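You operate a simulated robot arm through the tools that you are given. There is no shell and no other tool. Be economical: measure what you need, move in short steps, check, and stop when the job is done.

The job below is to be done with a simulated two-armed robot. You get a single attempt, and the scene is never put back.

Task
Press the following scooter's four loose sill covers home, D to A.

Only the result counts: the job must be done as asked and must still hold three seconds after the hand-in. Knocking over, shifting, dropping, spilling or breaking anything else fails it. Lids that push on must go on centred and level and be pressed home; caps that screw on are set level and turned clockwise until they are tight.

Robot
Two 7-joint arms with fingered hands on one trunk, on a base that drives. Base frame: it is fixed to the floor where the robot stands at the start and does not move with it; the origin is under the middle of the robot, x ahead of it, y to its left, z up. Readings come in mm, degrees, newtons and seconds.
The left shoulder is at the start at [46, 125, 1151], the right one opposite. With the tool pointing down near the work surface each hand reaches from about 360 to 820 mm from the robot's upright axis, wherever it stands, measured 20 degrees to its own side. Places, roughly: sill seat A [500, 400, 700]; sill seat B [500, 300, 700]; sill seat C [500, 200, 700]; sill seat D [500, 100, 700]. Payload 4 kg a hand.
The TCP of each hand is the grasp point between the finger pads, 29 mm short of the fingertips. In the tool frame z runs along the fingers and y along their closing line. The gripper opens to 100 mm. The gripper's body begins 34 mm behind the TCP. The gripper is a hand of 5 fingers: y runs from the thumb to the fingers, the wrist lies at [-15, -105, -177] in the tool frame, and closing takes about 1.5 s.
Orientation is that of the tool frame in the base frame, as [roll, pitch, yaw] about the fixed x, y, z axes, in that order (R = Rz(yaw) Ry(pitch) Rx(roll)). With the fingers straight down and the wrist toward the robot, the tool's x, y and z point along [0, 1, 0], [1, 0, 0] and [0, 0, -1] of the base frame.

Tools
- The arms move only by the tool jog_arm. It takes "left_steps", "right_steps" or both (then of equal length, played together; a hand with none holds still); each is a list of rows, each an object of numbers (a shift or turn left out is 0, a gripper value left out holds the last): "wx", "wy", "wz": the turn, a rotation vector about the base's x, y, z in degrees; "dx", "dy", "dz": the shift along the base's x, y, z in mm; "claw": the finger opening in mm, from 0 to 100. In form: [{"wx": .., "wy": .., "wz": .., "dx": .., "dy": .., "dz": .., "claw": ..}, ...]. A call has 1 to 8 rows; each row shifts and turns the commanded pose from where the row before left it. Each row takes 0.2 s and may step no farther than 50 mm and 8.6 degrees from the row before; otherwise, or with a gripper value out of range, the whole call is refused. Where a pose cannot be reached the arm comes as near as it can. A force on the tool above 40 N (or 10 N above the force at the start of the call, whichever is more), or a blocked arm, ends the call early, and 0.2 s more pass. Each finger travels about 45 mm/s and halts on what it meets, pressing with about 26 N; the grip force reading is that of the motor and also rises with nothing between the fingers. The clock runs only during rows and for 0.2 s after the last one: add rows that do not move to give the fingers time. The reply holds the time, the measured pose of the TCP, the force on the tool along the base axes, the opening and the grip force, in the units named above and with some noise, with the torque about the TCP (base axes, N m) and any sound that the robot's microphone picked up, and new pictures: "views" is both (left out), scene, wrist or none (wrist: the cameras of the hands that moved).
- Cameras (640 x 400 px; columns grow to the right, rows downward): "scene" is now at [135.1, 38, 1272]; the picture's right is [0.44, -0.90, 0.00], its down [-0.58, -0.29, -0.76] and it looks along [0.68, 0.34, -0.65] (base axes); focal length 274 px, centre (320, 200). "left" rides on the left gripper at [-65, -86, -121] in its tool frame; the picture's right is [-0.76, -0.31, 0.58], its down [0.59, -0.70, 0.40] and it looks along [0.28, 0.64, 0.71] (tool axes); focal length 247 px, centre (320, 200). "right" rides on the right gripper at [66, -86, -121] in its tool frame; the picture's right is [-0.76, 0.31, -0.58], its down [-0.59, -0.70, 0.40] and it looks along [-0.28, 0.64, 0.71] (tool axes); focal length 247 px, centre (320, 200). There is no depth. A picture from a camera that has moved, and an enlarged one, comes with that camera's place and axes in the base frame and with its lens.
- slide_trunk(by): slides the trunk up (or, below 0, down) by that many mm; the arms and the scene camera ride with it, the base frame stays. It gives what a move gives, with no picture.
- drive_base(legs): drives the robot by 1 to 6 legs, each [ahead, turn to the left] in mm and degrees, along the robot's own axes; the way and the turn of a leg run together, so that a leg with both is an arc; at most 1500 mm and 180 degrees a leg. The arms and the cameras ride along, it lands a little off, and it stops where it bumps. It gives what a move gives, and a new picture of the scene camera.
- preshape(shape, hand): the hand has 5 fingers and takes this shape, open, in about a second: jaw (thumb against the fingers, like two jaws); tri (thumb and two fingers); tip (a fingertip pinch); poke (one finger out to press); point (the index stretched); flat (the hand flat); cup (the hand cupped); fist (a fist). The gripper value then closes the fingers along that shape, each until it touches; the sizes above hold for jaw. It gives what a move gives, with no picture.
- aim_head(pan, tilt): turns the head with the scene camera to pan (to the left, within 80 degrees either way) and tilt (down, from -29 to 69), counted from straight ahead of the robot. It gives what a move gives, and a new picture of the scene camera.
- enlarge(camera, box): a new picture of the part [left, top, right, bottom] of that camera's present view, enlarged. The clock stands still meanwhile.
- finish_job(): hands the job in; it is judged then, once.

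Go step by step. Nothing tells you exact positions but the pictures and the camera data: compare them with the known pose of the tool, close in by small moves and look again before you grip or let go. The budget is 120 turns and 260 pictures, counting those below and the enlarged ones. Unless the task says otherwise, let go and move clear before handing in, and close with one line.

The tools are called after "Emit:" as a command line: name --argument value ..., lists and objects as JSON in quotes. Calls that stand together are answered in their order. jog_arm: Moves the arms, as the interface text tells. Its arguments: {"type":"object","properties":{"left_steps":{"type":"array","items":{"type":"object","properties":{"wx":{"type":"number"},"wy":{"type":"number"},"wz":{"type":"number"},"dx":{"type":"number"},"dy":{"type":"number"},"dz":{"type":"number"},"claw":{"type":"number"}}}},"right_steps":{"type":"array","items":{"type":"object","properties":{"wx":{"type":"number"},"wy":{"type":"number"},"wz":{"type":"number"},"dx":{"type":"number"},"dy":{"type":"number"},"dz":{"type":"number"},"claw":{"type":"number"}}}},"views":{"type":"string","enum":["both","scene","wrist","none"]}},"required":[]} The other tools are called the same way: slide_trunk (by) slides the trunk up or down; preshape (shape, hand) gives the hand a shape; drive_base (legs) drives the base; aim_head (pan, tilt) turns the head that bears the scene camera; enlarge (camera, box) takes an enlarged picture of a part of a camera's view; finish_job () hands the job in.

At the start:

```text
clock: 0.0
left_tool_pos: [369.2, 419.9, 1003.3]
left_tool_rot: [179.9, 0.2, 90.1]
left_wrist_force: [0.2, 0.4, 0.3]
left_moment: [0.01, 0.01, 0.0]
left_width: 99.8
left_finger_force: 0.0
left_shape: jaw
right_tool_pos: [446.0, 73.2, 998.2]
right_tool_rot: [-179.9, 0.0, 90.1]
right_wrist_force: [0.5, 0.2, -0.3]
right_moment: [0.0, 0.01, 0.04]
right_width: 99.7
right_finger_force: 0.0
right_shape: jaw
trunk travel left (down, up): [-350.0, 397.0]
robot x, y, heading: [-0.8, -1.4, -0.2]
head pan, tilt: [26.2, 40.5]
```

scene: 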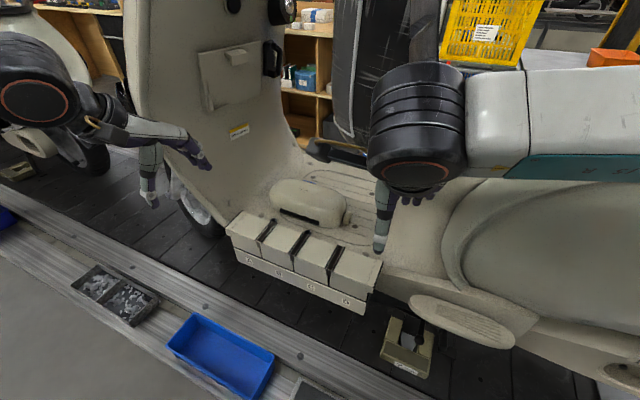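
right: 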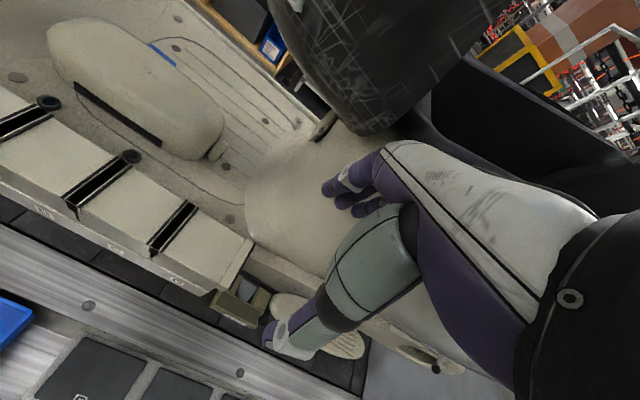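
left: 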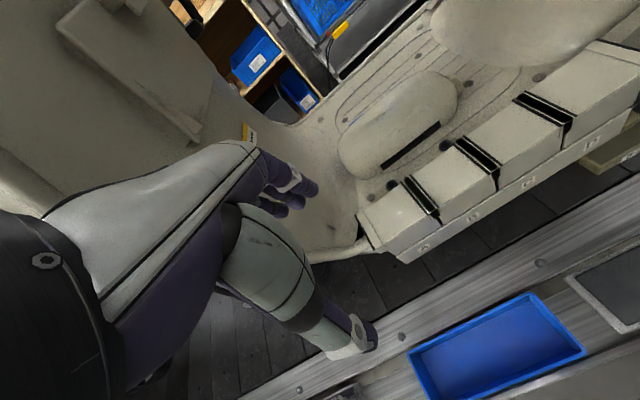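

I see a scooter's sill with four cover blocks ahead, and part of another vehicle at the far left. I'll look closer to see which scooter is meant and how the covers are sitting.

Emit:
enlarge --camera "scene" --box '[210, 170, 400, 330]'

Emit:
aim_head --pan 75 --tilt 35

Emit:
aim_head --pan -50 --tilt 35

```text
2.50 times, centred on (305, 250) of scene
camera zoom: at [135.1, 38.0, 1272.0], right [0.44, -0.9, 0.0], down [-0.58, -0.29, -0.76], along [0.68, 0.34, -0.65], focal length 686 px, centre (358, 75)
```

zoom: 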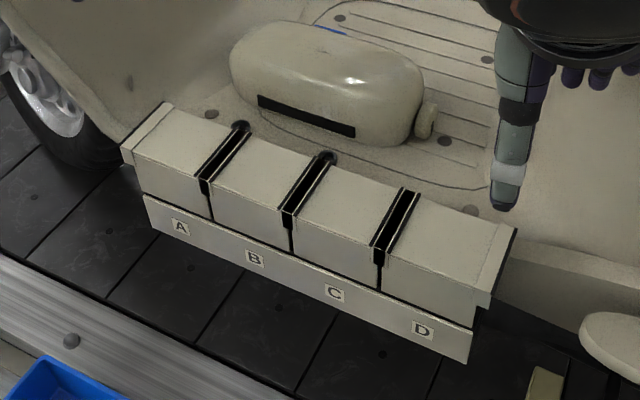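

```text
clock: 1.2
left_tool_pos: [370.2, 418.8, 1003.6]
left_tool_rot: [180.0, 0.1, 90.0]
left_wrist_force: [-0.1, -0.4, 0.0]
left_moment: [0.02, -0.01, -0.01]
left_width: 100.0
left_finger_force: 0.0
left_shape: jaw
right_tool_pos: [445.5, 72.2, 998.0]
right_tool_rot: [-179.9, 0.0, 90.0]
right_wrist_force: [0.0, 0.2, 0.3]
right_moment: [-0.01, 0.0, 0.01]
right_width: 99.9
right_finger_force: 0.1
right_shape: jaw
trunk travel left (down, up): [-350.0, 397.0]
robot x, y, heading: [1.8, -2.1, -0.0]
head pan, tilt: [75.0, 35.0]
camera scene: at [82.0, 85.7, 1280.3], right [0.97, -0.26, 0.0], down [-0.15, -0.55, -0.82], along [0.21, 0.79, -0.57], focal length 274 px, centre (320, 200)
```

scene: 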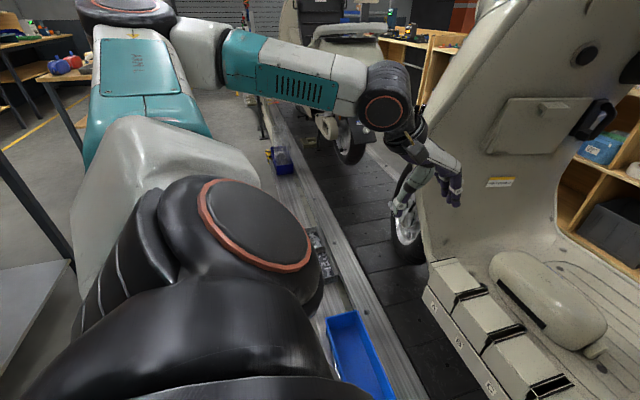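

```text
clock: 3.2
left_tool_pos: [370.0, 420.6, 1004.2]
left_tool_rot: [179.8, 0.1, 90.0]
left_wrist_force: [0.4, 0.0, 0.7]
left_moment: [0.0, -0.02, 0.0]
left_width: 100.0
left_finger_force: 0.1
left_shape: jaw
right_tool_pos: [445.6, 72.9, 997.7]
right_tool_rot: [-179.8, 0.0, 90.0]
right_wrist_force: [0.6, 0.2, -0.2]
right_moment: [0.02, 0.04, -0.01]
right_width: 99.8
right_finger_force: 0.1
right_shape: jaw
trunk travel left (down, up): [-350.0, 397.0]
robot x, y, heading: [-1.4, -2.4, -0.2]
head pan, tilt: [-50.0, 35.0]
camera scene: at [115.8, -66.8, 1280.3], right [-0.77, -0.64, 0.0], down [-0.37, 0.44, -0.82], along [0.53, -0.63, -0.57], focal length 274 px, centre (320, 200)
```

scene: 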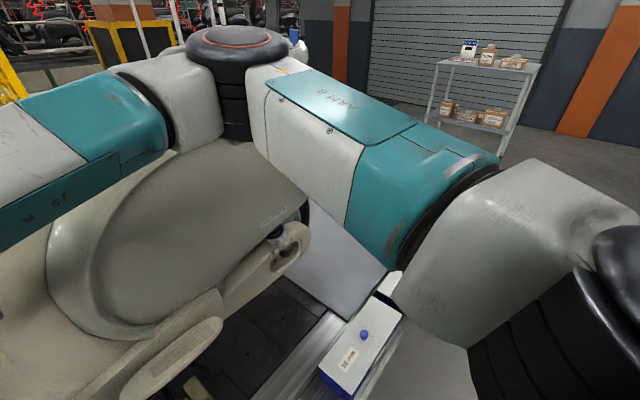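

There is a box with a blue button on the rail at the right, and a second scooter farther up the line to the left. I'll read the box's label and look at that other scooter.

Emit:
enlarge --camera "scene" --box '[300, 270, 430, 400]'

Emit:
aim_head --pan 75 --tilt 15

Emit:
aim_head --pan -20 --tilt 60

Emit:
aim_head --pan 35 --tilt 55

```text
3.08 times, centred on (365, 335) of scene
camera zoom: at [115.8, -66.8, 1280.3], right [-0.77, -0.64, 0.0], down [-0.37, 0.44, -0.82], along [0.53, -0.63, -0.57], focal length 844 px, centre (182, -215)
```

zoom: 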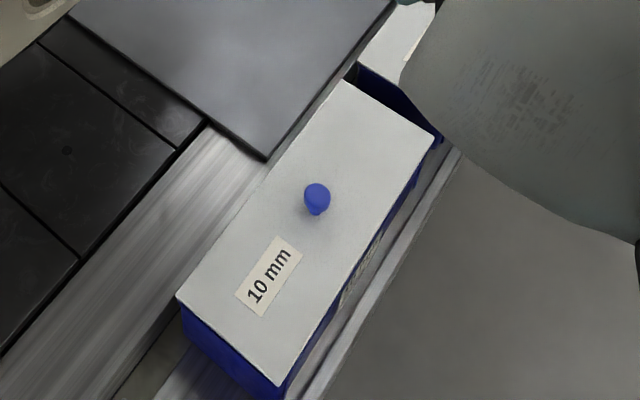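

```text
clock: 5.3
left_tool_pos: [369.9, 420.5, 1004.0]
left_tool_rot: [179.9, 0.1, 90.0]
left_wrist_force: [-0.6, -0.1, 0.3]
left_moment: [0.01, 0.0, -0.03]
left_width: 99.7
left_finger_force: 0.0
left_shape: jaw
right_tool_pos: [445.8, 72.6, 998.1]
right_tool_rot: [-179.9, 0.0, 90.0]
right_wrist_force: [-0.7, 0.3, 0.6]
right_moment: [0.02, 0.01, -0.02]
right_width: 99.8
right_finger_force: 0.1
right_shape: jaw
trunk travel left (down, up): [-350.0, 397.0]
robot x, y, heading: [2.7, 1.0, 0.2]
head pan, tilt: [75.0, 15.0]
camera scene: at [83.4, 90.9, 1312.3], right [0.97, -0.26, 0.0], down [-0.07, -0.25, -0.97], along [0.25, 0.93, -0.26], focal length 274 px, centre (320, 200)
```

scene: 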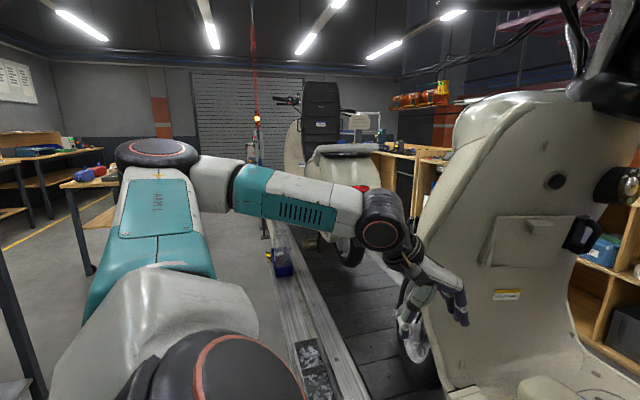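

```text
clock: 7.0
left_tool_pos: [368.8, 420.1, 1004.2]
left_tool_rot: [179.9, 0.0, 90.1]
left_wrist_force: [-0.2, 0.1, 0.1]
left_moment: [0.0, -0.03, -0.02]
left_width: 99.8
left_finger_force: 0.1
left_shape: jaw
right_tool_pos: [444.1, 72.7, 998.5]
right_tool_rot: [180.0, 0.1, 90.0]
right_wrist_force: [0.2, -0.7, -0.6]
right_moment: [0.01, 0.0, 0.01]
right_width: 99.8
right_finger_force: 0.1
right_shape: jaw
trunk travel left (down, up): [-350.0, 397.0]
robot x, y, heading: [-1.9, 1.5, -0.0]
head pan, tilt: [-20.0, 60.0]
camera scene: at [121.8, -22.1, 1246.0], right [-0.34, -0.94, 0.0], down [-0.81, 0.3, -0.5], along [0.47, -0.17, -0.87], focal length 274 px, centre (320, 200)
```

scene: 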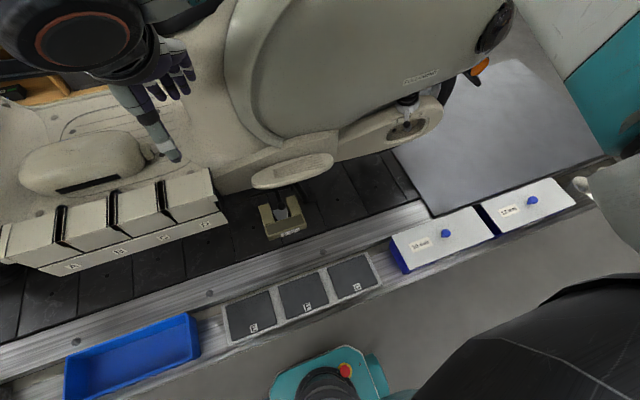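

```text
clock: 8.2
left_tool_pos: [370.2, 419.5, 1003.8]
left_tool_rot: [180.0, 0.0, 90.1]
left_wrist_force: [0.0, -0.4, 0.7]
left_moment: [-0.05, -0.02, 0.03]
left_width: 99.9
left_finger_force: 0.1
left_shape: jaw
right_tool_pos: [445.2, 72.5, 997.9]
right_tool_rot: [179.9, 0.0, 90.1]
right_wrist_force: [0.0, -0.2, 0.9]
right_moment: [0.02, 0.02, -0.01]
right_width: 99.5
right_finger_force: 0.1
right_shape: jaw
trunk travel left (down, up): [-350.0, 397.0]
robot x, y, heading: [-1.7, 4.5, -0.1]
head pan, tilt: [35.0, 55.0]
camera scene: at [118.2, 42.0, 1252.1], right [0.57, -0.82, 0.0], down [-0.67, -0.47, -0.57], along [0.47, 0.33, -0.82], focal length 274 px, centre (320, 200)
```

scene: 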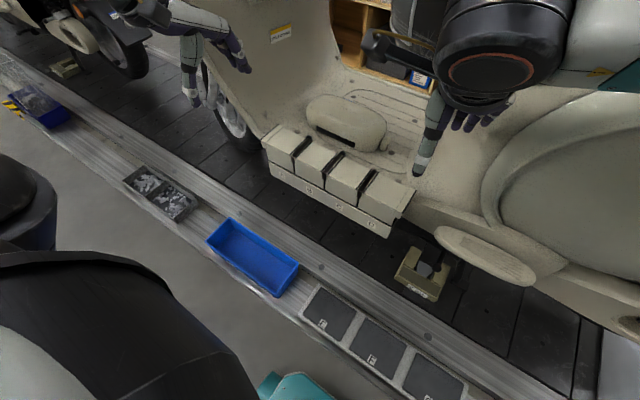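

The boxes on the rail look like bystanders, and a line that carries scooters might be moving. I'll compare the cover labels now with the first picture to see whether this scooter moves.

Emit:
enlarge --camera "scene" --box '[250, 110, 430, 245]'

Emit:
aim_head --pan 26.2 --tilt 40.5

Emit:
enlarge --camera "scene" --box '[210, 170, 400, 330]'

```text
2.96 times, centred on (340, 178) of scene
camera zoom: at [118.2, 42.0, 1252.1], right [0.57, -0.82, 0.0], down [-0.67, -0.47, -0.57], along [0.47, 0.33, -0.82], focal length 813 px, centre (261, 267)
```

zoom: 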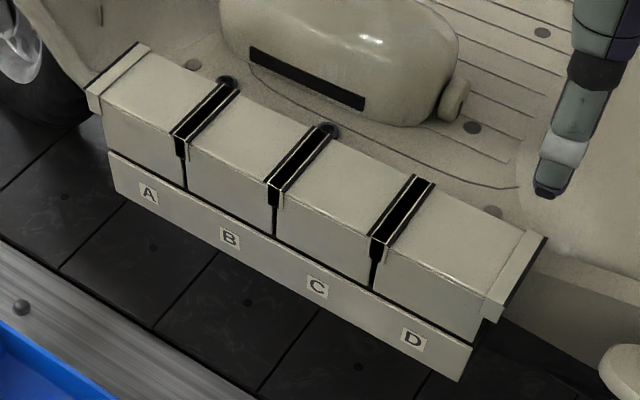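

```text
clock: 9.0
left_tool_pos: [369.4, 420.8, 1004.3]
left_tool_rot: [179.9, 0.1, 90.0]
left_wrist_force: [-0.1, 0.6, 0.5]
left_moment: [0.0, -0.01, 0.02]
left_width: 99.8
left_finger_force: 0.0
left_shape: jaw
right_tool_pos: [445.2, 73.6, 999.3]
right_tool_rot: [-179.9, 0.0, 90.0]
right_wrist_force: [-0.1, 0.6, 0.2]
right_moment: [0.04, 0.01, -0.02]
right_width: 99.7
right_finger_force: 0.1
right_shape: jaw
trunk travel left (down, up): [-350.0, 397.0]
robot x, y, heading: [-0.8, -1.4, 0.0]
head pan, tilt: [26.2, 40.5]
camera scene: at [135.1, 38.1, 1272.0], right [0.44, -0.9, 0.0], down [-0.58, -0.29, -0.76], along [0.68, 0.34, -0.65], focal length 274 px, centre (320, 200)
```

scene: 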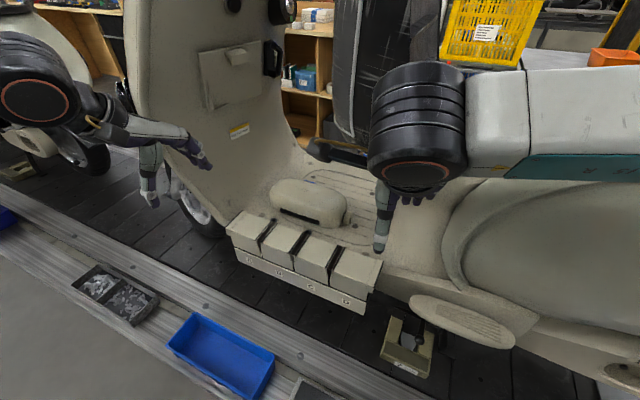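

```text
2.50 times, centred on (305, 250) of scene
camera zoom: at [135.1, 38.1, 1272.0], right [0.44, -0.9, 0.0], down [-0.58, -0.29, -0.76], along [0.68, 0.34, -0.65], focal length 686 px, centre (358, 75)
```

zoom: 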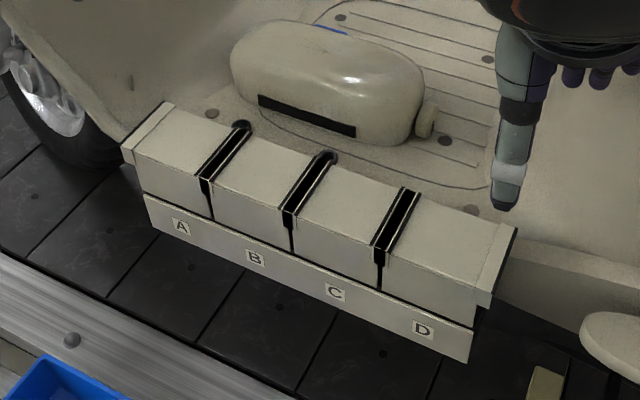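

The scooter in front does not move: its labels are in the same place after 9 s. I'll check the leading scooter's sill for comparison, and get close views of these covers from the wrist cameras.

Emit:
enlarge --camera "right" --box '[0, 60, 270, 300]'

Emit:
enlarge --camera "left" --box '[340, 60, 640, 260]'

Emit:
aim_head --pan 62 --tilt 20

Emit:
enlarge --camera "scene" --box '[80, 80, 320, 280]'

```text
1.67 times, centred on (135, 180) of right
camera zoom: at [359.6, 138.4, 1120.2], right [0.31, -0.76, 0.58], down [-0.7, -0.59, -0.4], along [0.64, -0.28, -0.71], focal length 412 px, centre (628, 233)
```

zoom: 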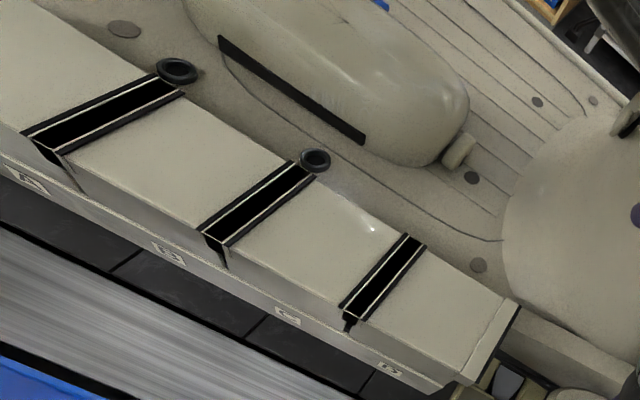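

```text
2.00 times, centred on (490, 160) of left
camera zoom: at [284.5, 354.6, 1123.2], right [-0.31, -0.76, -0.58], down [-0.7, 0.59, -0.4], along [0.64, 0.28, -0.71], focal length 494 px, centre (-20, 280)
```

zoom: 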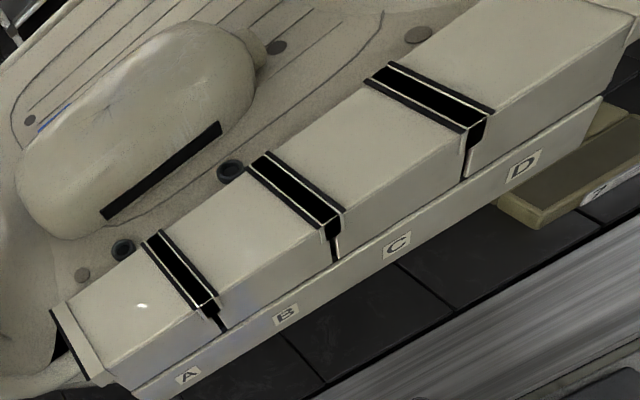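

```text
clock: 10.0
left_tool_pos: [369.6, 419.2, 1004.5]
left_tool_rot: [180.0, 0.2, 90.1]
left_wrist_force: [0.5, 0.7, 0.0]
left_moment: [-0.01, 0.02, 0.01]
left_width: 99.7
left_finger_force: 0.1
left_shape: jaw
right_tool_pos: [443.4, 73.8, 998.7]
right_tool_rot: [-180.0, -0.1, 90.0]
right_wrist_force: [-0.3, 0.0, -0.1]
right_moment: [-0.04, 0.0, -0.02]
right_width: 99.9
right_finger_force: 0.1
right_shape: jaw
trunk travel left (down, up): [-350.0, 397.0]
robot x, y, heading: [1.8, 0.9, 0.1]
head pan, tilt: [62.0, 20.0]
camera scene: at [102.9, 82.8, 1304.1], right [0.88, -0.47, 0.0], down [-0.16, -0.3, -0.94], along [0.44, 0.83, -0.34], focal length 274 px, centre (320, 200)
```

scene: 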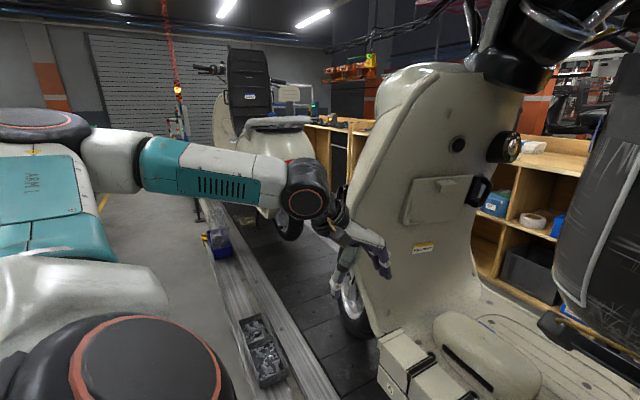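

```text
2.00 times, centred on (200, 180) of scene
camera zoom: at [102.9, 82.8, 1304.1], right [0.88, -0.47, 0.0], down [-0.16, -0.3, -0.94], along [0.44, 0.83, -0.34], focal length 549 px, centre (560, 240)
```

zoom: 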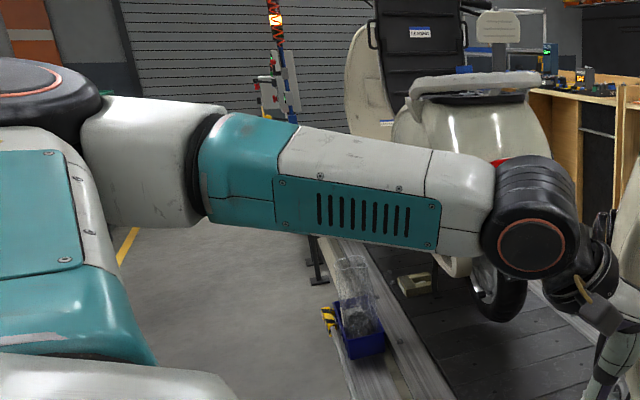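

The leading scooter's sill isn't visible from here. I'll check whether another scooter comes behind on the right, then look at the covers from lower down.

Emit:
aim_head --pan -75 --tilt 15

Emit:
aim_head --pan -30 --tilt 20

```text
clock: 12.2
left_tool_pos: [371.2, 420.1, 1004.1]
left_tool_rot: [180.0, 0.1, 90.0]
left_wrist_force: [0.5, 0.3, 0.4]
left_moment: [0.01, -0.01, 0.02]
left_width: 99.9
left_finger_force: 0.0
left_shape: jaw
right_tool_pos: [444.5, 71.8, 998.6]
right_tool_rot: [180.0, 0.0, 89.9]
right_wrist_force: [0.1, 0.2, 1.0]
right_moment: [0.02, 0.04, 0.0]
right_width: 99.8
right_finger_force: 0.1
right_shape: jaw
trunk travel left (down, up): [-350.0, 397.0]
robot x, y, heading: [2.2, -1.5, 0.2]
head pan, tilt: [-75.0, 15.0]
camera scene: at [83.4, -89.6, 1312.3], right [-0.97, -0.26, 0.0], down [-0.07, 0.25, -0.97], along [0.25, -0.93, -0.26], focal length 274 px, centre (320, 200)
```

scene: 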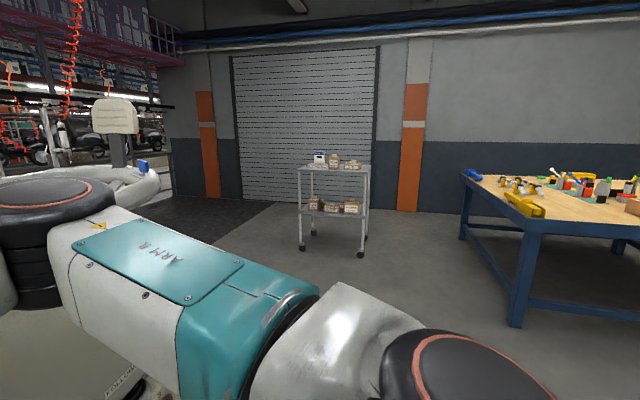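

```text
clock: 13.3
left_tool_pos: [369.7, 420.0, 1004.2]
left_tool_rot: [179.9, 0.1, 90.2]
left_wrist_force: [0.3, -0.6, 0.7]
left_moment: [-0.01, -0.02, 0.02]
left_width: 99.8
left_finger_force: 0.1
left_shape: jaw
right_tool_pos: [444.3, 72.8, 998.7]
right_tool_rot: [180.0, 0.0, 90.0]
right_wrist_force: [0.2, 0.2, 0.1]
right_moment: [0.01, 0.03, 0.04]
right_width: 99.8
right_finger_force: 0.0
right_shape: jaw
trunk travel left (down, up): [-350.0, 397.0]
robot x, y, heading: [2.3, -1.7, -0.1]
head pan, tilt: [-30.0, 20.0]
camera scene: at [139.7, -46.0, 1304.2], right [-0.5, -0.87, 0.0], down [-0.3, 0.17, -0.94], along [0.81, -0.47, -0.34], focal length 274 px, centre (320, 200)
```

scene: 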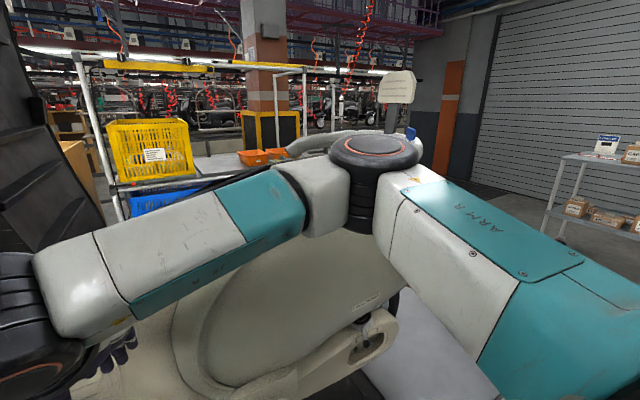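

No scooter follows further behind, so this one, standing behind the leading scooter, is the following one. Triangulating puts the cover tops at about z 780, x 447–522, with D centred near y 130. I'll close both hands into a blunt tip and bring the right one over D, high up.

Emit:
aim_head --pan 22 --tilt 50

Emit:
jog_arm --right_steps '[{"claw": 0, "dx": 10, "dy": 15}, {"dx": 10, "dy": 15}, {"dx": 10, "dy": 15}, {"dx": 10, "dy": 12}, {"dz": -20}, {"dz": -20}, {"dz": -20}, {}]'

```text
clock: 14.5
left_tool_pos: [370.8, 420.2, 1004.1]
left_tool_rot: [179.8, 0.1, 90.0]
left_wrist_force: [1.1, -0.5, -0.3]
left_moment: [0.03, 0.0, -0.02]
left_width: 99.8
left_finger_force: 0.1
left_shape: jaw
right_tool_pos: [445.8, 73.1, 998.5]
right_tool_rot: [-180.0, -0.1, 90.0]
right_wrist_force: [-0.6, -0.4, 0.3]
right_moment: [-0.01, -0.01, 0.02]
right_width: 99.5
right_finger_force: 0.0
right_shape: jaw
trunk travel left (down, up): [-350.0, 397.0]
robot x, y, heading: [-0.6, -2.9, -0.2]
head pan, tilt: [22.0, 50.0]
camera scene: at [130.6, 29.4, 1258.6], right [0.37, -0.93, 0.0], down [-0.71, -0.29, -0.64], along [0.6, 0.24, -0.77], focal length 274 px, centre (320, 200)
```

scene: 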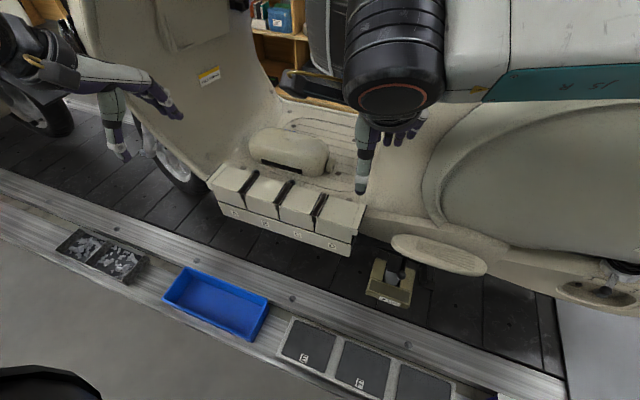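

```text
clock: 16.3
left_tool_pos: [369.5, 419.4, 1003.6]
left_tool_rot: [179.9, 0.0, 90.1]
left_wrist_force: [-0.3, -0.1, 0.3]
left_moment: [-0.02, 0.0, 0.02]
left_width: 99.5
left_finger_force: 0.1
left_shape: jaw
right_tool_pos: [484.3, 130.1, 939.0]
right_tool_rot: [-180.0, 0.0, 90.1]
right_wrist_force: [0.0, -0.4, -0.8]
right_moment: [-0.01, -0.01, 0.01]
right_width: 0.0
right_finger_force: 25.9
right_shape: jaw
trunk travel left (down, up): [-350.0, 397.0]
robot x, y, heading: [-1.2, 2.3, 0.0]
head pan, tilt: [22.0, 50.0]
camera scene: at [130.4, 29.5, 1258.6], right [0.37, -0.93, 0.0], down [-0.71, -0.29, -0.64], along [0.6, 0.24, -0.77], focal length 274 px, centre (320, 200)
camera right: at [399.3, 195.6, 1060.0], right [0.31, -0.76, 0.58], down [-0.7, -0.59, -0.4], along [0.64, -0.28, -0.71], focal length 247 px, centre (320, 200)
```

scene: 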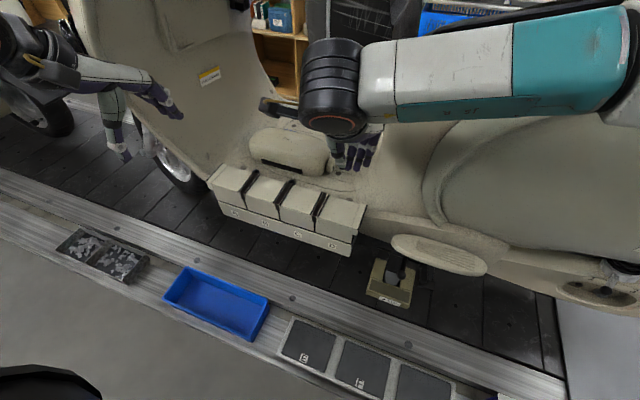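
right: 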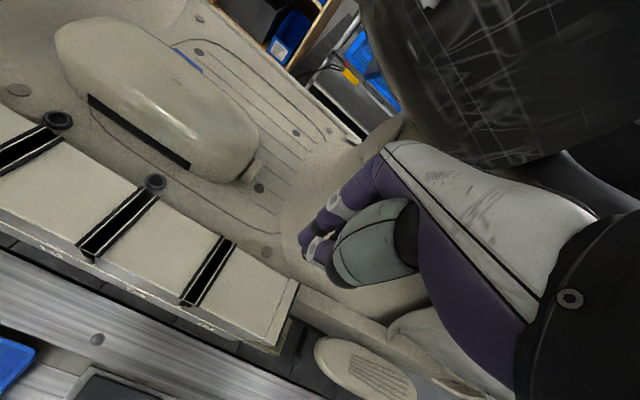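

The tip hangs about where expected. I'll magnify the D cover in both cameras to fix its corners and height more tightly.

Emit:
enlarge --camera "right" --box '[60, 180, 340, 360]'

Emit:
enlarge --camera "scene" --box '[200, 155, 380, 265]'

```text
2.22 times, centred on (200, 270) of right
camera zoom: at [399.3, 195.6, 1060.0], right [0.31, -0.76, 0.58], down [-0.7, -0.59, -0.4], along [0.64, -0.28, -0.71], focal length 549 px, centre (587, 44)
```

zoom: 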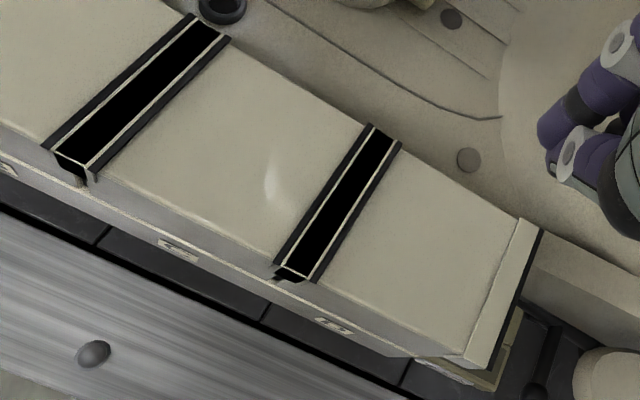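

```text
3.56 times, centred on (290, 210) of scene
camera zoom: at [130.4, 29.5, 1258.6], right [0.37, -0.93, 0.0], down [-0.71, -0.29, -0.64], along [0.6, 0.24, -0.77], focal length 976 px, centre (427, 164)
```

zoom: 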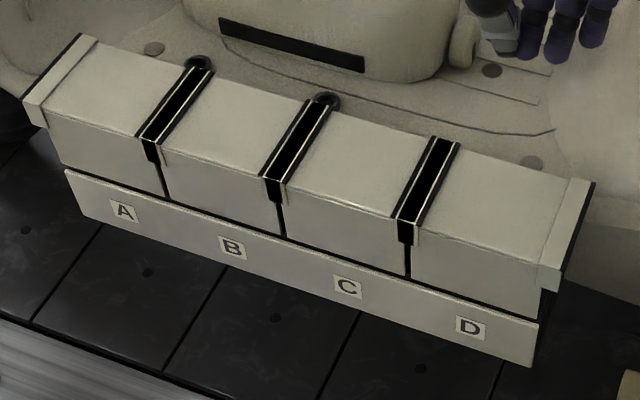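

The corners agree well: cover tops at z≈800, x 444–511 (middle 477), pitch about 88 mm, with middles near y 121 (D), 210 (C), 298 (B) and 386 (A). I'll lower the closed tip to just above the middle of D.

Emit:
jog_arm --right_steps '[{"dx": -7, "dy": -9, "dz": -20}, {"dz": -20}, {"dz": -20}, {"dz": -15}, {}]'

Emit:
enlarge --camera "right" --box '[140, 120, 460, 320]'

Emit:
enlarge --camera "scene" --box '[200, 125, 400, 250]'

```text
clock: 17.5
left_tool_pos: [369.3, 419.6, 1003.6]
left_tool_rot: [179.9, 0.1, 90.1]
left_wrist_force: [0.0, -0.6, -0.7]
left_moment: [-0.02, 0.0, -0.01]
left_width: 99.8
left_finger_force: 0.0
left_shape: jaw
right_tool_pos: [476.4, 120.0, 864.0]
right_tool_rot: [-179.9, 0.0, 90.0]
right_wrist_force: [0.6, 0.0, -0.1]
right_moment: [0.0, -0.03, 0.01]
right_width: 0.1
right_finger_force: 25.6
right_shape: jaw
trunk travel left (down, up): [-350.0, 397.0]
robot x, y, heading: [-1.6, -0.2, -0.0]
head pan, tilt: [22.0, 50.0]
camera scene: at [130.5, 29.5, 1258.6], right [0.37, -0.93, 0.0], down [-0.71, -0.29, -0.64], along [0.6, 0.24, -0.77], focal length 274 px, centre (320, 200)
camera right: at [391.7, 186.4, 985.0], right [0.31, -0.76, 0.58], down [-0.7, -0.59, -0.4], along [0.64, -0.28, -0.71], focal length 247 px, centre (320, 200)
```

scene: 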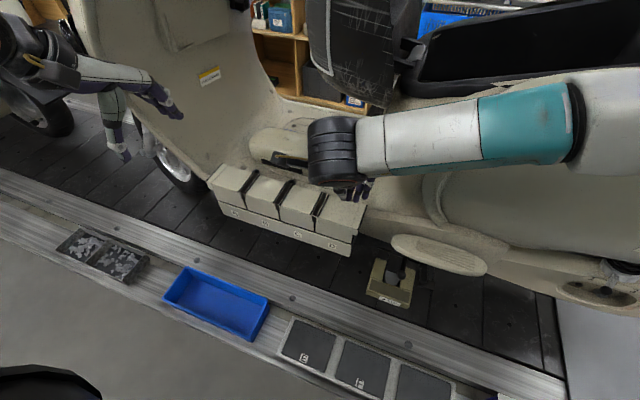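
right: 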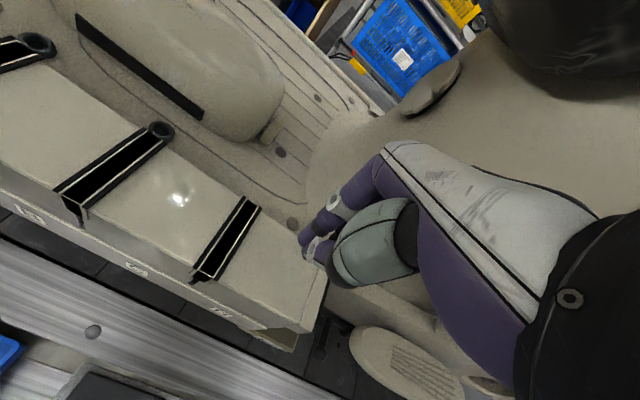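

```text
2.00 times, centred on (300, 220) of right
camera zoom: at [391.7, 186.4, 985.0], right [0.31, -0.76, 0.58], down [-0.7, -0.59, -0.4], along [0.64, -0.28, -0.71], focal length 494 px, centre (360, 160)
```

zoom: 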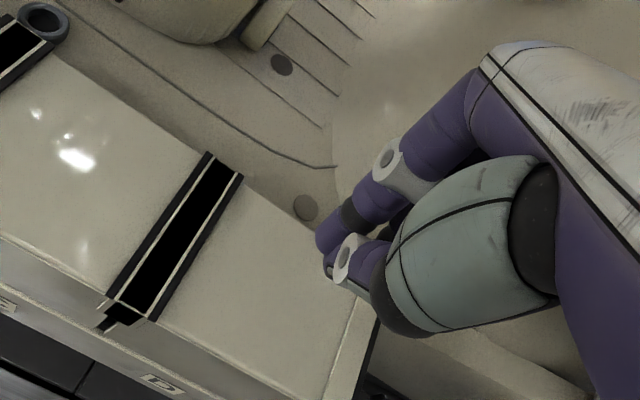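

```text
3.20 times, centred on (300, 188) of scene
camera zoom: at [130.5, 29.5, 1258.6], right [0.37, -0.93, 0.0], down [-0.71, -0.29, -0.64], along [0.6, 0.24, -0.77], focal length 878 px, centre (384, 240)
```

zoom: 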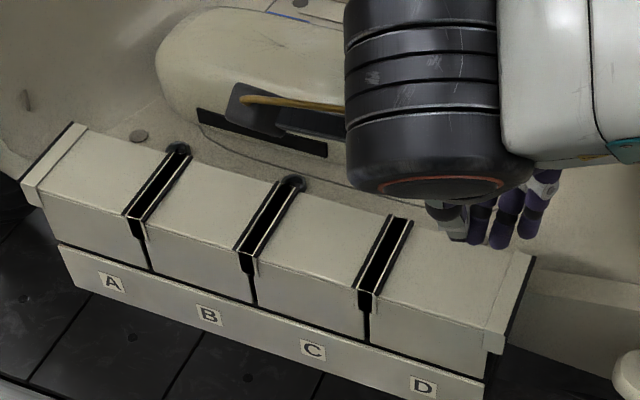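

The jaw's fingertips spread off to one side of the tool point, which could tip a cover. I'll raise the hand and try the poke shape for a single central push point.

Emit:
jog_arm --right_steps '[{"dz": 40}, {"dz": 40}, {}]' --views "none"

Emit:
preshape --hand "right" --shape "poke"

Emit:
enlarge --camera "right" --box '[140, 120, 460, 320]'

Emit:
enlarge --camera "scene" --box '[250, 90, 450, 215]'

```text
clock: 18.3
left_tool_pos: [370.0, 419.5, 1004.0]
left_tool_rot: [179.8, 0.2, 90.1]
left_wrist_force: [0.6, -0.1, -0.4]
left_moment: [-0.02, 0.01, 0.02]
left_width: 99.7
left_finger_force: 0.1
left_shape: jaw
right_tool_pos: [477.2, 121.2, 944.7]
right_tool_rot: [-179.8, 0.1, 90.0]
right_wrist_force: [0.3, -0.5, -0.2]
right_moment: [0.0, -0.01, 0.02]
right_width: 0.2
right_finger_force: 25.9
right_shape: jaw
trunk travel left (down, up): [-350.0, 397.0]
robot x, y, heading: [0.6, -2.4, 0.1]
head pan, tilt: [22.0, 50.0]
```

```text
clock: 19.2
left_tool_pos: [370.7, 419.2, 1003.3]
left_tool_rot: [179.9, 0.1, 90.1]
left_wrist_force: [-0.4, 0.3, 0.7]
left_moment: [-0.01, 0.02, -0.01]
left_width: 99.9
left_finger_force: 0.0
left_shape: jaw
right_tool_pos: [478.1, 121.4, 943.7]
right_tool_rot: [180.0, -0.1, 89.9]
right_wrist_force: [0.1, -0.9, -0.2]
right_moment: [-0.01, 0.02, 0.01]
right_width: 0.0
right_finger_force: 0.1
right_shape: poke
trunk travel left (down, up): [-350.0, 397.0]
robot x, y, heading: [-2.3, 0.4, 0.1]
head pan, tilt: [22.0, 50.0]
```

```text
2.00 times, centred on (300, 220) of right
camera zoom: at [391.9, 187.2, 1065.4], right [0.31, -0.76, 0.58], down [-0.7, -0.59, -0.4], along [0.64, -0.28, -0.71], focal length 494 px, centre (360, 160)
```

zoom: 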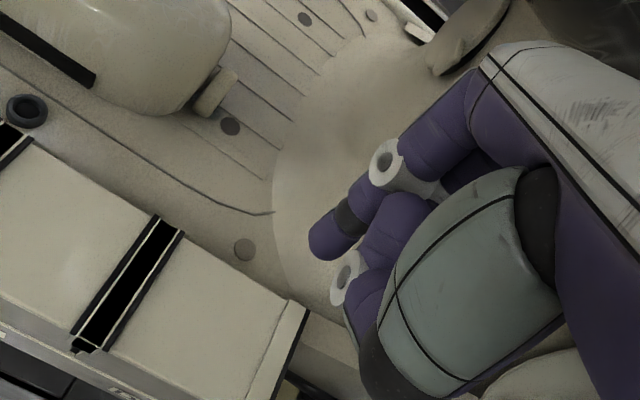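

```text
3.20 times, centred on (350, 152) of scene
camera zoom: at [130.5, 29.5, 1258.6], right [0.37, -0.93, 0.0], down [-0.71, -0.29, -0.64], along [0.6, 0.24, -0.77], focal length 878 px, centre (224, 352)
```

zoom: 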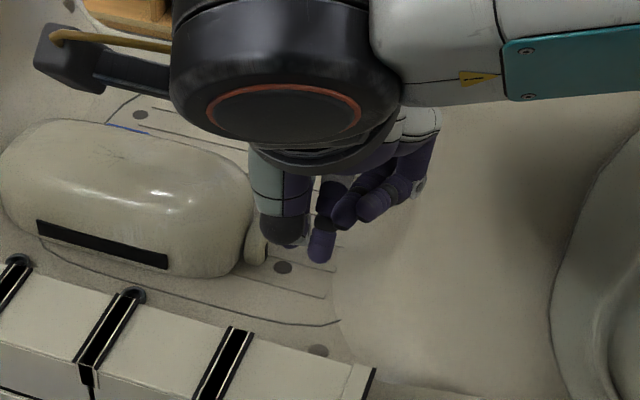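

The index fingertip now stands alone, roughly at (487, 118, 911) — nearly beneath the tool point, about 8 mm ahead. I'll shift back a little and lower it to just above D.

Emit:
jog_arm --right_steps '[{"dx": -5, "dy": 2, "dz": -30}, {"dz": -30}, {"dz": -20}, {"dz": -10}, {}]' --views "wrist"

Emit:
enlarge --camera "scene" --box '[200, 125, 400, 250]'

Emit:
enlarge --camera "right" --box '[140, 120, 460, 320]'

```text
clock: 20.4
left_tool_pos: [370.6, 420.2, 1004.0]
left_tool_rot: [179.9, 0.2, 90.0]
left_wrist_force: [-1.1, 0.8, -0.2]
left_moment: [0.02, -0.02, 0.01]
left_width: 99.7
left_finger_force: 0.1
left_shape: jaw
right_tool_pos: [472.9, 122.6, 853.2]
right_tool_rot: [-179.9, 0.0, 90.0]
right_wrist_force: [-0.5, 0.4, 1.2]
right_moment: [0.01, 0.01, -0.03]
right_width: 0.0
right_finger_force: 0.1
right_shape: poke
trunk travel left (down, up): [-350.0, 397.0]
robot x, y, heading: [-0.2, -2.5, 0.0]
head pan, tilt: [22.0, 50.0]
camera right: at [387.7, 188.1, 975.5], right [0.31, -0.76, 0.58], down [-0.7, -0.59, -0.4], along [0.64, -0.28, -0.71], focal length 247 px, centre (320, 200)
```

right: 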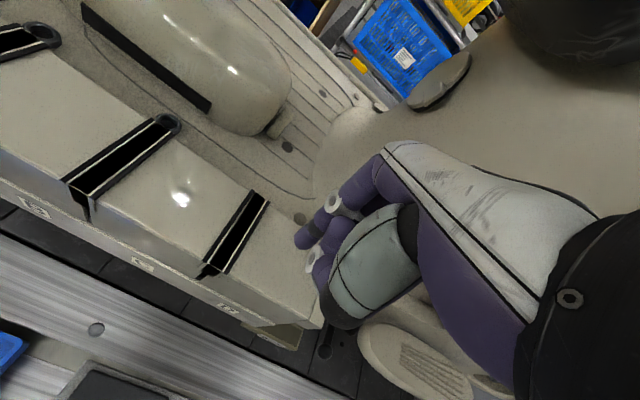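

```text
3.20 times, centred on (300, 188) of scene
camera zoom: at [130.5, 29.5, 1258.6], right [0.37, -0.93, 0.0], down [-0.71, -0.29, -0.64], along [0.6, 0.24, -0.77], focal length 878 px, centre (384, 240)
```

zoom: 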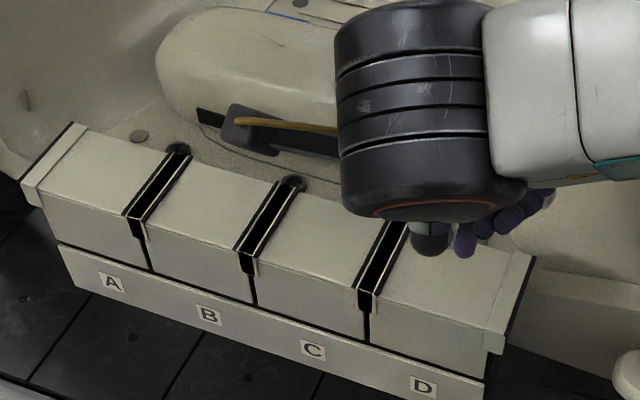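

```text
2.00 times, centred on (300, 220) of right
camera zoom: at [387.7, 188.1, 975.5], right [0.31, -0.76, 0.58], down [-0.7, -0.59, -0.4], along [0.64, -0.28, -0.71], focal length 494 px, centre (360, 160)
```

zoom: 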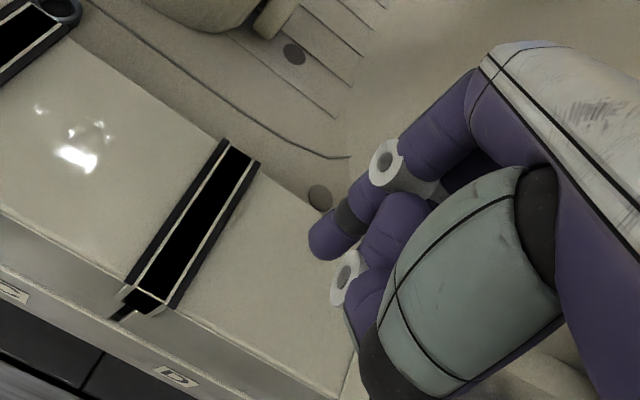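

The fingertip is close above the back part of D. I'll lower slowly until it touches.

Emit:
jog_arm --right_steps '[{"dz": -4}, {"dz": -4}, {"dz": -4}, {"dz": -4}, {"dz": -3}, {"dz": -3}]' --views "wrist"

Emit:
enlarge --camera "right" --box '[140, 120, 460, 320]'

Emit:
enlarge --camera "scene" --box '[200, 125, 400, 250]'

```text
clock: 21.8
left_tool_pos: [371.0, 420.1, 1003.2]
left_tool_rot: [179.9, 0.1, 90.1]
left_wrist_force: [-0.6, -0.5, -0.2]
left_moment: [-0.02, 0.0, 0.0]
left_width: 99.8
left_finger_force: 0.2
left_shape: jaw
right_tool_pos: [472.7, 122.8, 831.0]
right_tool_rot: [-179.9, 0.0, 90.0]
right_wrist_force: [-0.7, 0.1, -0.2]
right_moment: [-0.01, -0.02, 0.01]
right_width: 0.0
right_finger_force: 0.2
right_shape: poke
trunk travel left (down, up): [-350.0, 397.0]
robot x, y, heading: [0.6, -2.4, -0.3]
head pan, tilt: [22.0, 50.0]
camera right: at [387.5, 188.5, 952.9], right [0.31, -0.76, 0.58], down [-0.7, -0.59, -0.4], along [0.64, -0.28, -0.71], focal length 247 px, centre (320, 200)
```

right: 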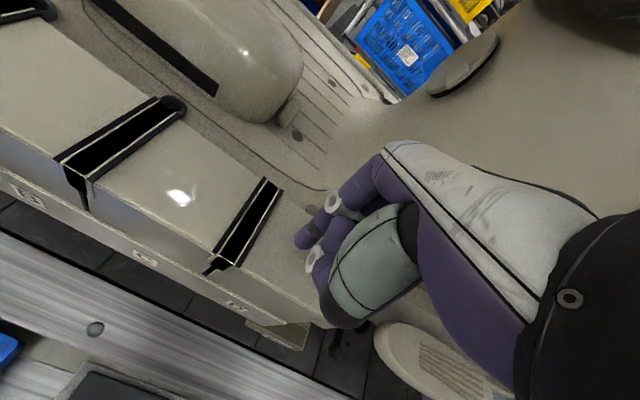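

```text
2.00 times, centred on (300, 220) of right
camera zoom: at [387.5, 188.5, 952.9], right [0.31, -0.76, 0.58], down [-0.7, -0.59, -0.4], along [0.64, -0.28, -0.71], focal length 494 px, centre (360, 160)
```

zoom: 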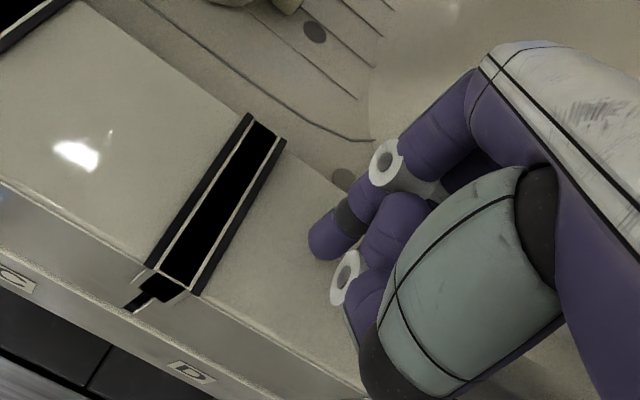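

```text
3.20 times, centred on (300, 188) of scene
camera zoom: at [130.5, 29.5, 1258.6], right [0.37, -0.93, 0.0], down [-0.71, -0.29, -0.64], along [0.6, 0.24, -0.77], focal length 878 px, centre (384, 240)
```

zoom: 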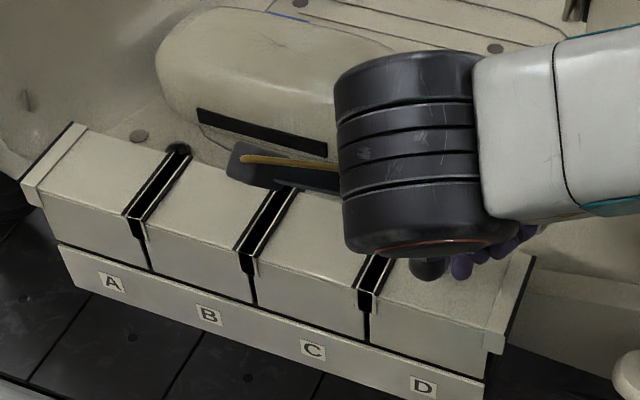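

No contact yet at tool z 831, so the fingertip is around z 802. I'll go on down in small steps.

Emit:
jog_arm --right_steps '[{"dz": -3}, {"dz": -3}, {"dz": -3}, {"dz": -2}, {"dz": -2}, {"dz": -2}, {"dz": -2}, {"dz": -2}]' --views "wrist"

Emit:
enlarge --camera "scene" --box '[200, 125, 400, 250]'

```text
clock: 23.4
left_tool_pos: [369.9, 418.6, 1003.8]
left_tool_rot: [179.9, 0.1, 90.1]
left_wrist_force: [-1.1, 0.7, -0.2]
left_moment: [-0.03, 0.02, 0.01]
left_width: 100.0
left_finger_force: 0.1
left_shape: jaw
right_tool_pos: [477.6, 123.5, 822.0]
right_tool_rot: [179.2, -0.3, 89.8]
right_wrist_force: [-2.9, -3.8, 11.0]
right_moment: [-0.24, 0.09, -0.02]
right_width: 0.2
right_finger_force: 0.0
right_shape: poke
trunk travel left (down, up): [-350.0, 397.0]
robot x, y, heading: [0.6, -3.4, 0.3]
head pan, tilt: [22.0, 50.0]
stopped in row 7 (right hand): the force on the tool passed its limit at 42 N (the readings are from after the stop); the commanded pose is now the measured one
camera right: at [390.3, 188.8, 941.9], right [0.3, -0.76, 0.58], down [-0.7, -0.59, -0.41], along [0.65, -0.28, -0.71], focal length 247 px, centre (320, 200)
```

right: 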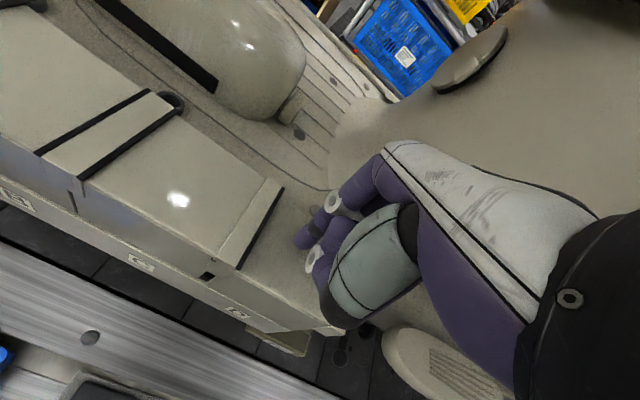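

```text
3.20 times, centred on (300, 188) of scene
camera zoom: at [130.2, 29.2, 1258.4], right [0.37, -0.93, 0.0], down [-0.71, -0.29, -0.64], along [0.6, 0.24, -0.77], focal length 878 px, centre (384, 240)
```

zoom: 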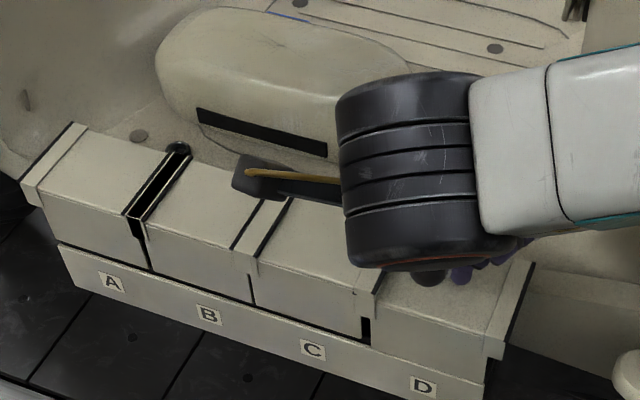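

D took a push of 42 N and seems to have gone down, but the gaps beside C look changed too. I'll lift clear and look closely before pressing anything else.

Emit:
jog_arm --right_steps '[{"dz": 10}, {"dz": 30}, {"dz": 40}, {"dx": 0, "dy": -40, "dz": 30}, {"dy": -40}, {}]' --views "both"

Emit:
enlarge --camera "scene" --box '[200, 150, 380, 265]'

Emit:
enlarge --camera "right" --box '[0, 120, 320, 360]'

Emit:
enlarge --camera "left" --box '[340, 30, 640, 260]'

```text
clock: 24.8
left_tool_pos: [368.6, 419.9, 1003.8]
left_tool_rot: [179.9, 0.2, 90.1]
left_wrist_force: [0.4, -0.1, 0.7]
left_moment: [0.0, -0.01, 0.0]
left_width: 99.7
left_finger_force: 0.1
left_shape: jaw
right_tool_pos: [476.1, 42.9, 929.8]
right_tool_rot: [179.3, -0.2, 89.8]
right_wrist_force: [-4.6, -1.0, 1.0]
right_moment: [0.03, -0.29, -0.05]
right_width: 0.2
right_finger_force: 0.1
right_shape: poke
trunk travel left (down, up): [-350.0, 397.0]
robot x, y, heading: [-3.2, 1.4, 0.1]
head pan, tilt: [22.0, 50.0]
camera scene: at [129.9, 29.4, 1258.7], right [0.37, -0.93, 0.0], down [-0.71, -0.29, -0.64], along [0.6, 0.24, -0.77], focal length 274 px, centre (320, 200)
camera right: at [389.4, 108.9, 1051.3], right [0.3, -0.76, 0.58], down [-0.7, -0.59, -0.41], along [0.65, -0.28, -0.71], focal length 247 px, centre (320, 200)
```

scene: 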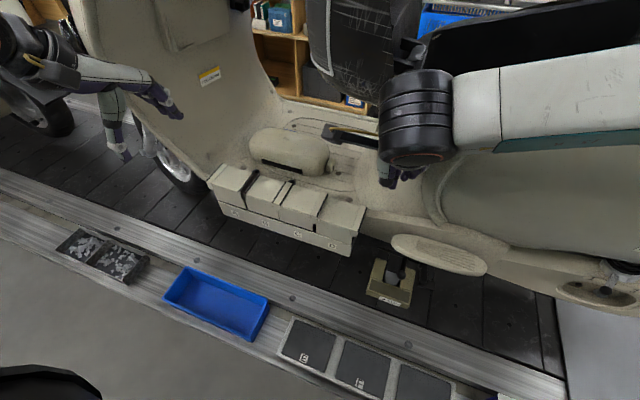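
right: 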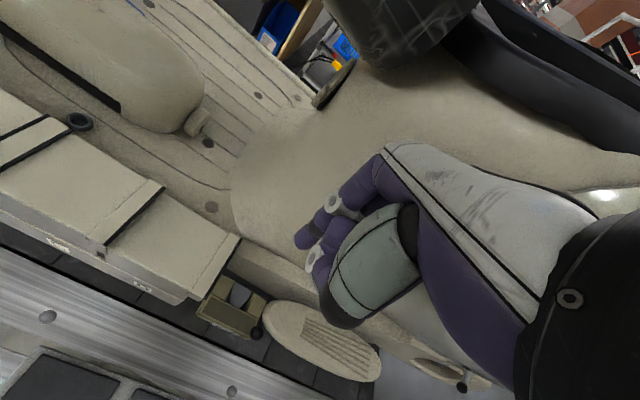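

```text
3.48 times, centred on (290, 208) of scene
camera zoom: at [129.9, 29.4, 1258.7], right [0.37, -0.93, 0.0], down [-0.71, -0.29, -0.64], along [0.6, 0.24, -0.77], focal length 954 px, centre (424, 174)
```

zoom: 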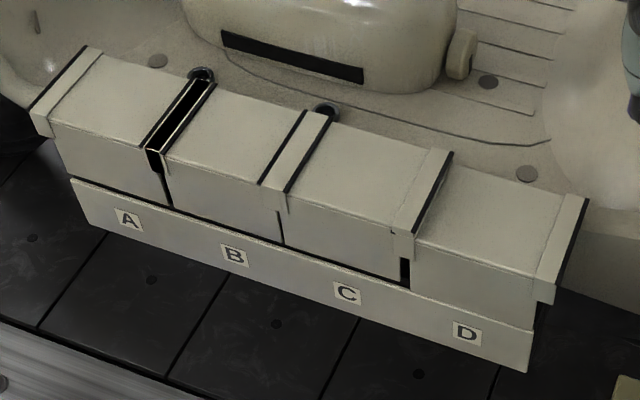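

```text
1.67 times, centred on (160, 240) of right
camera zoom: at [389.4, 108.9, 1051.3], right [0.3, -0.76, 0.58], down [-0.7, -0.59, -0.41], along [0.65, -0.28, -0.71], focal length 412 px, centre (587, 133)
```

zoom: 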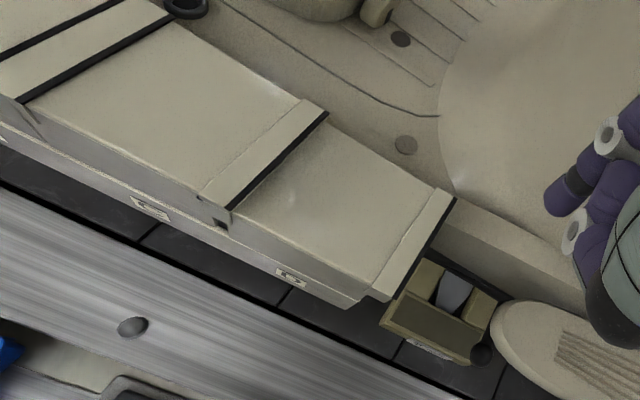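

```text
1.74 times, centred on (490, 145) of left
camera zoom: at [283.9, 354.6, 1123.4], right [-0.3, -0.76, -0.58], down [-0.7, 0.59, -0.4], along [0.64, 0.28, -0.71], focal length 430 px, centre (24, 296)
```

zoom: 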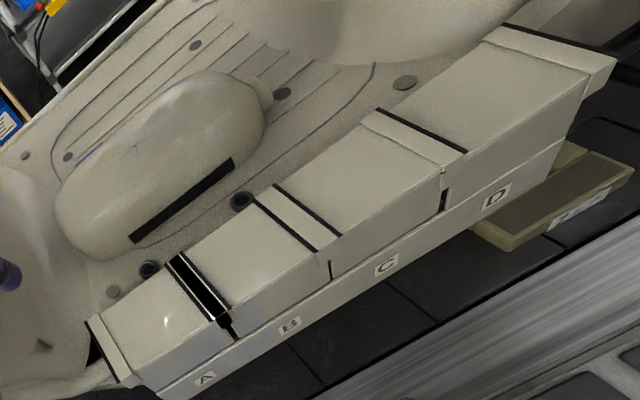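

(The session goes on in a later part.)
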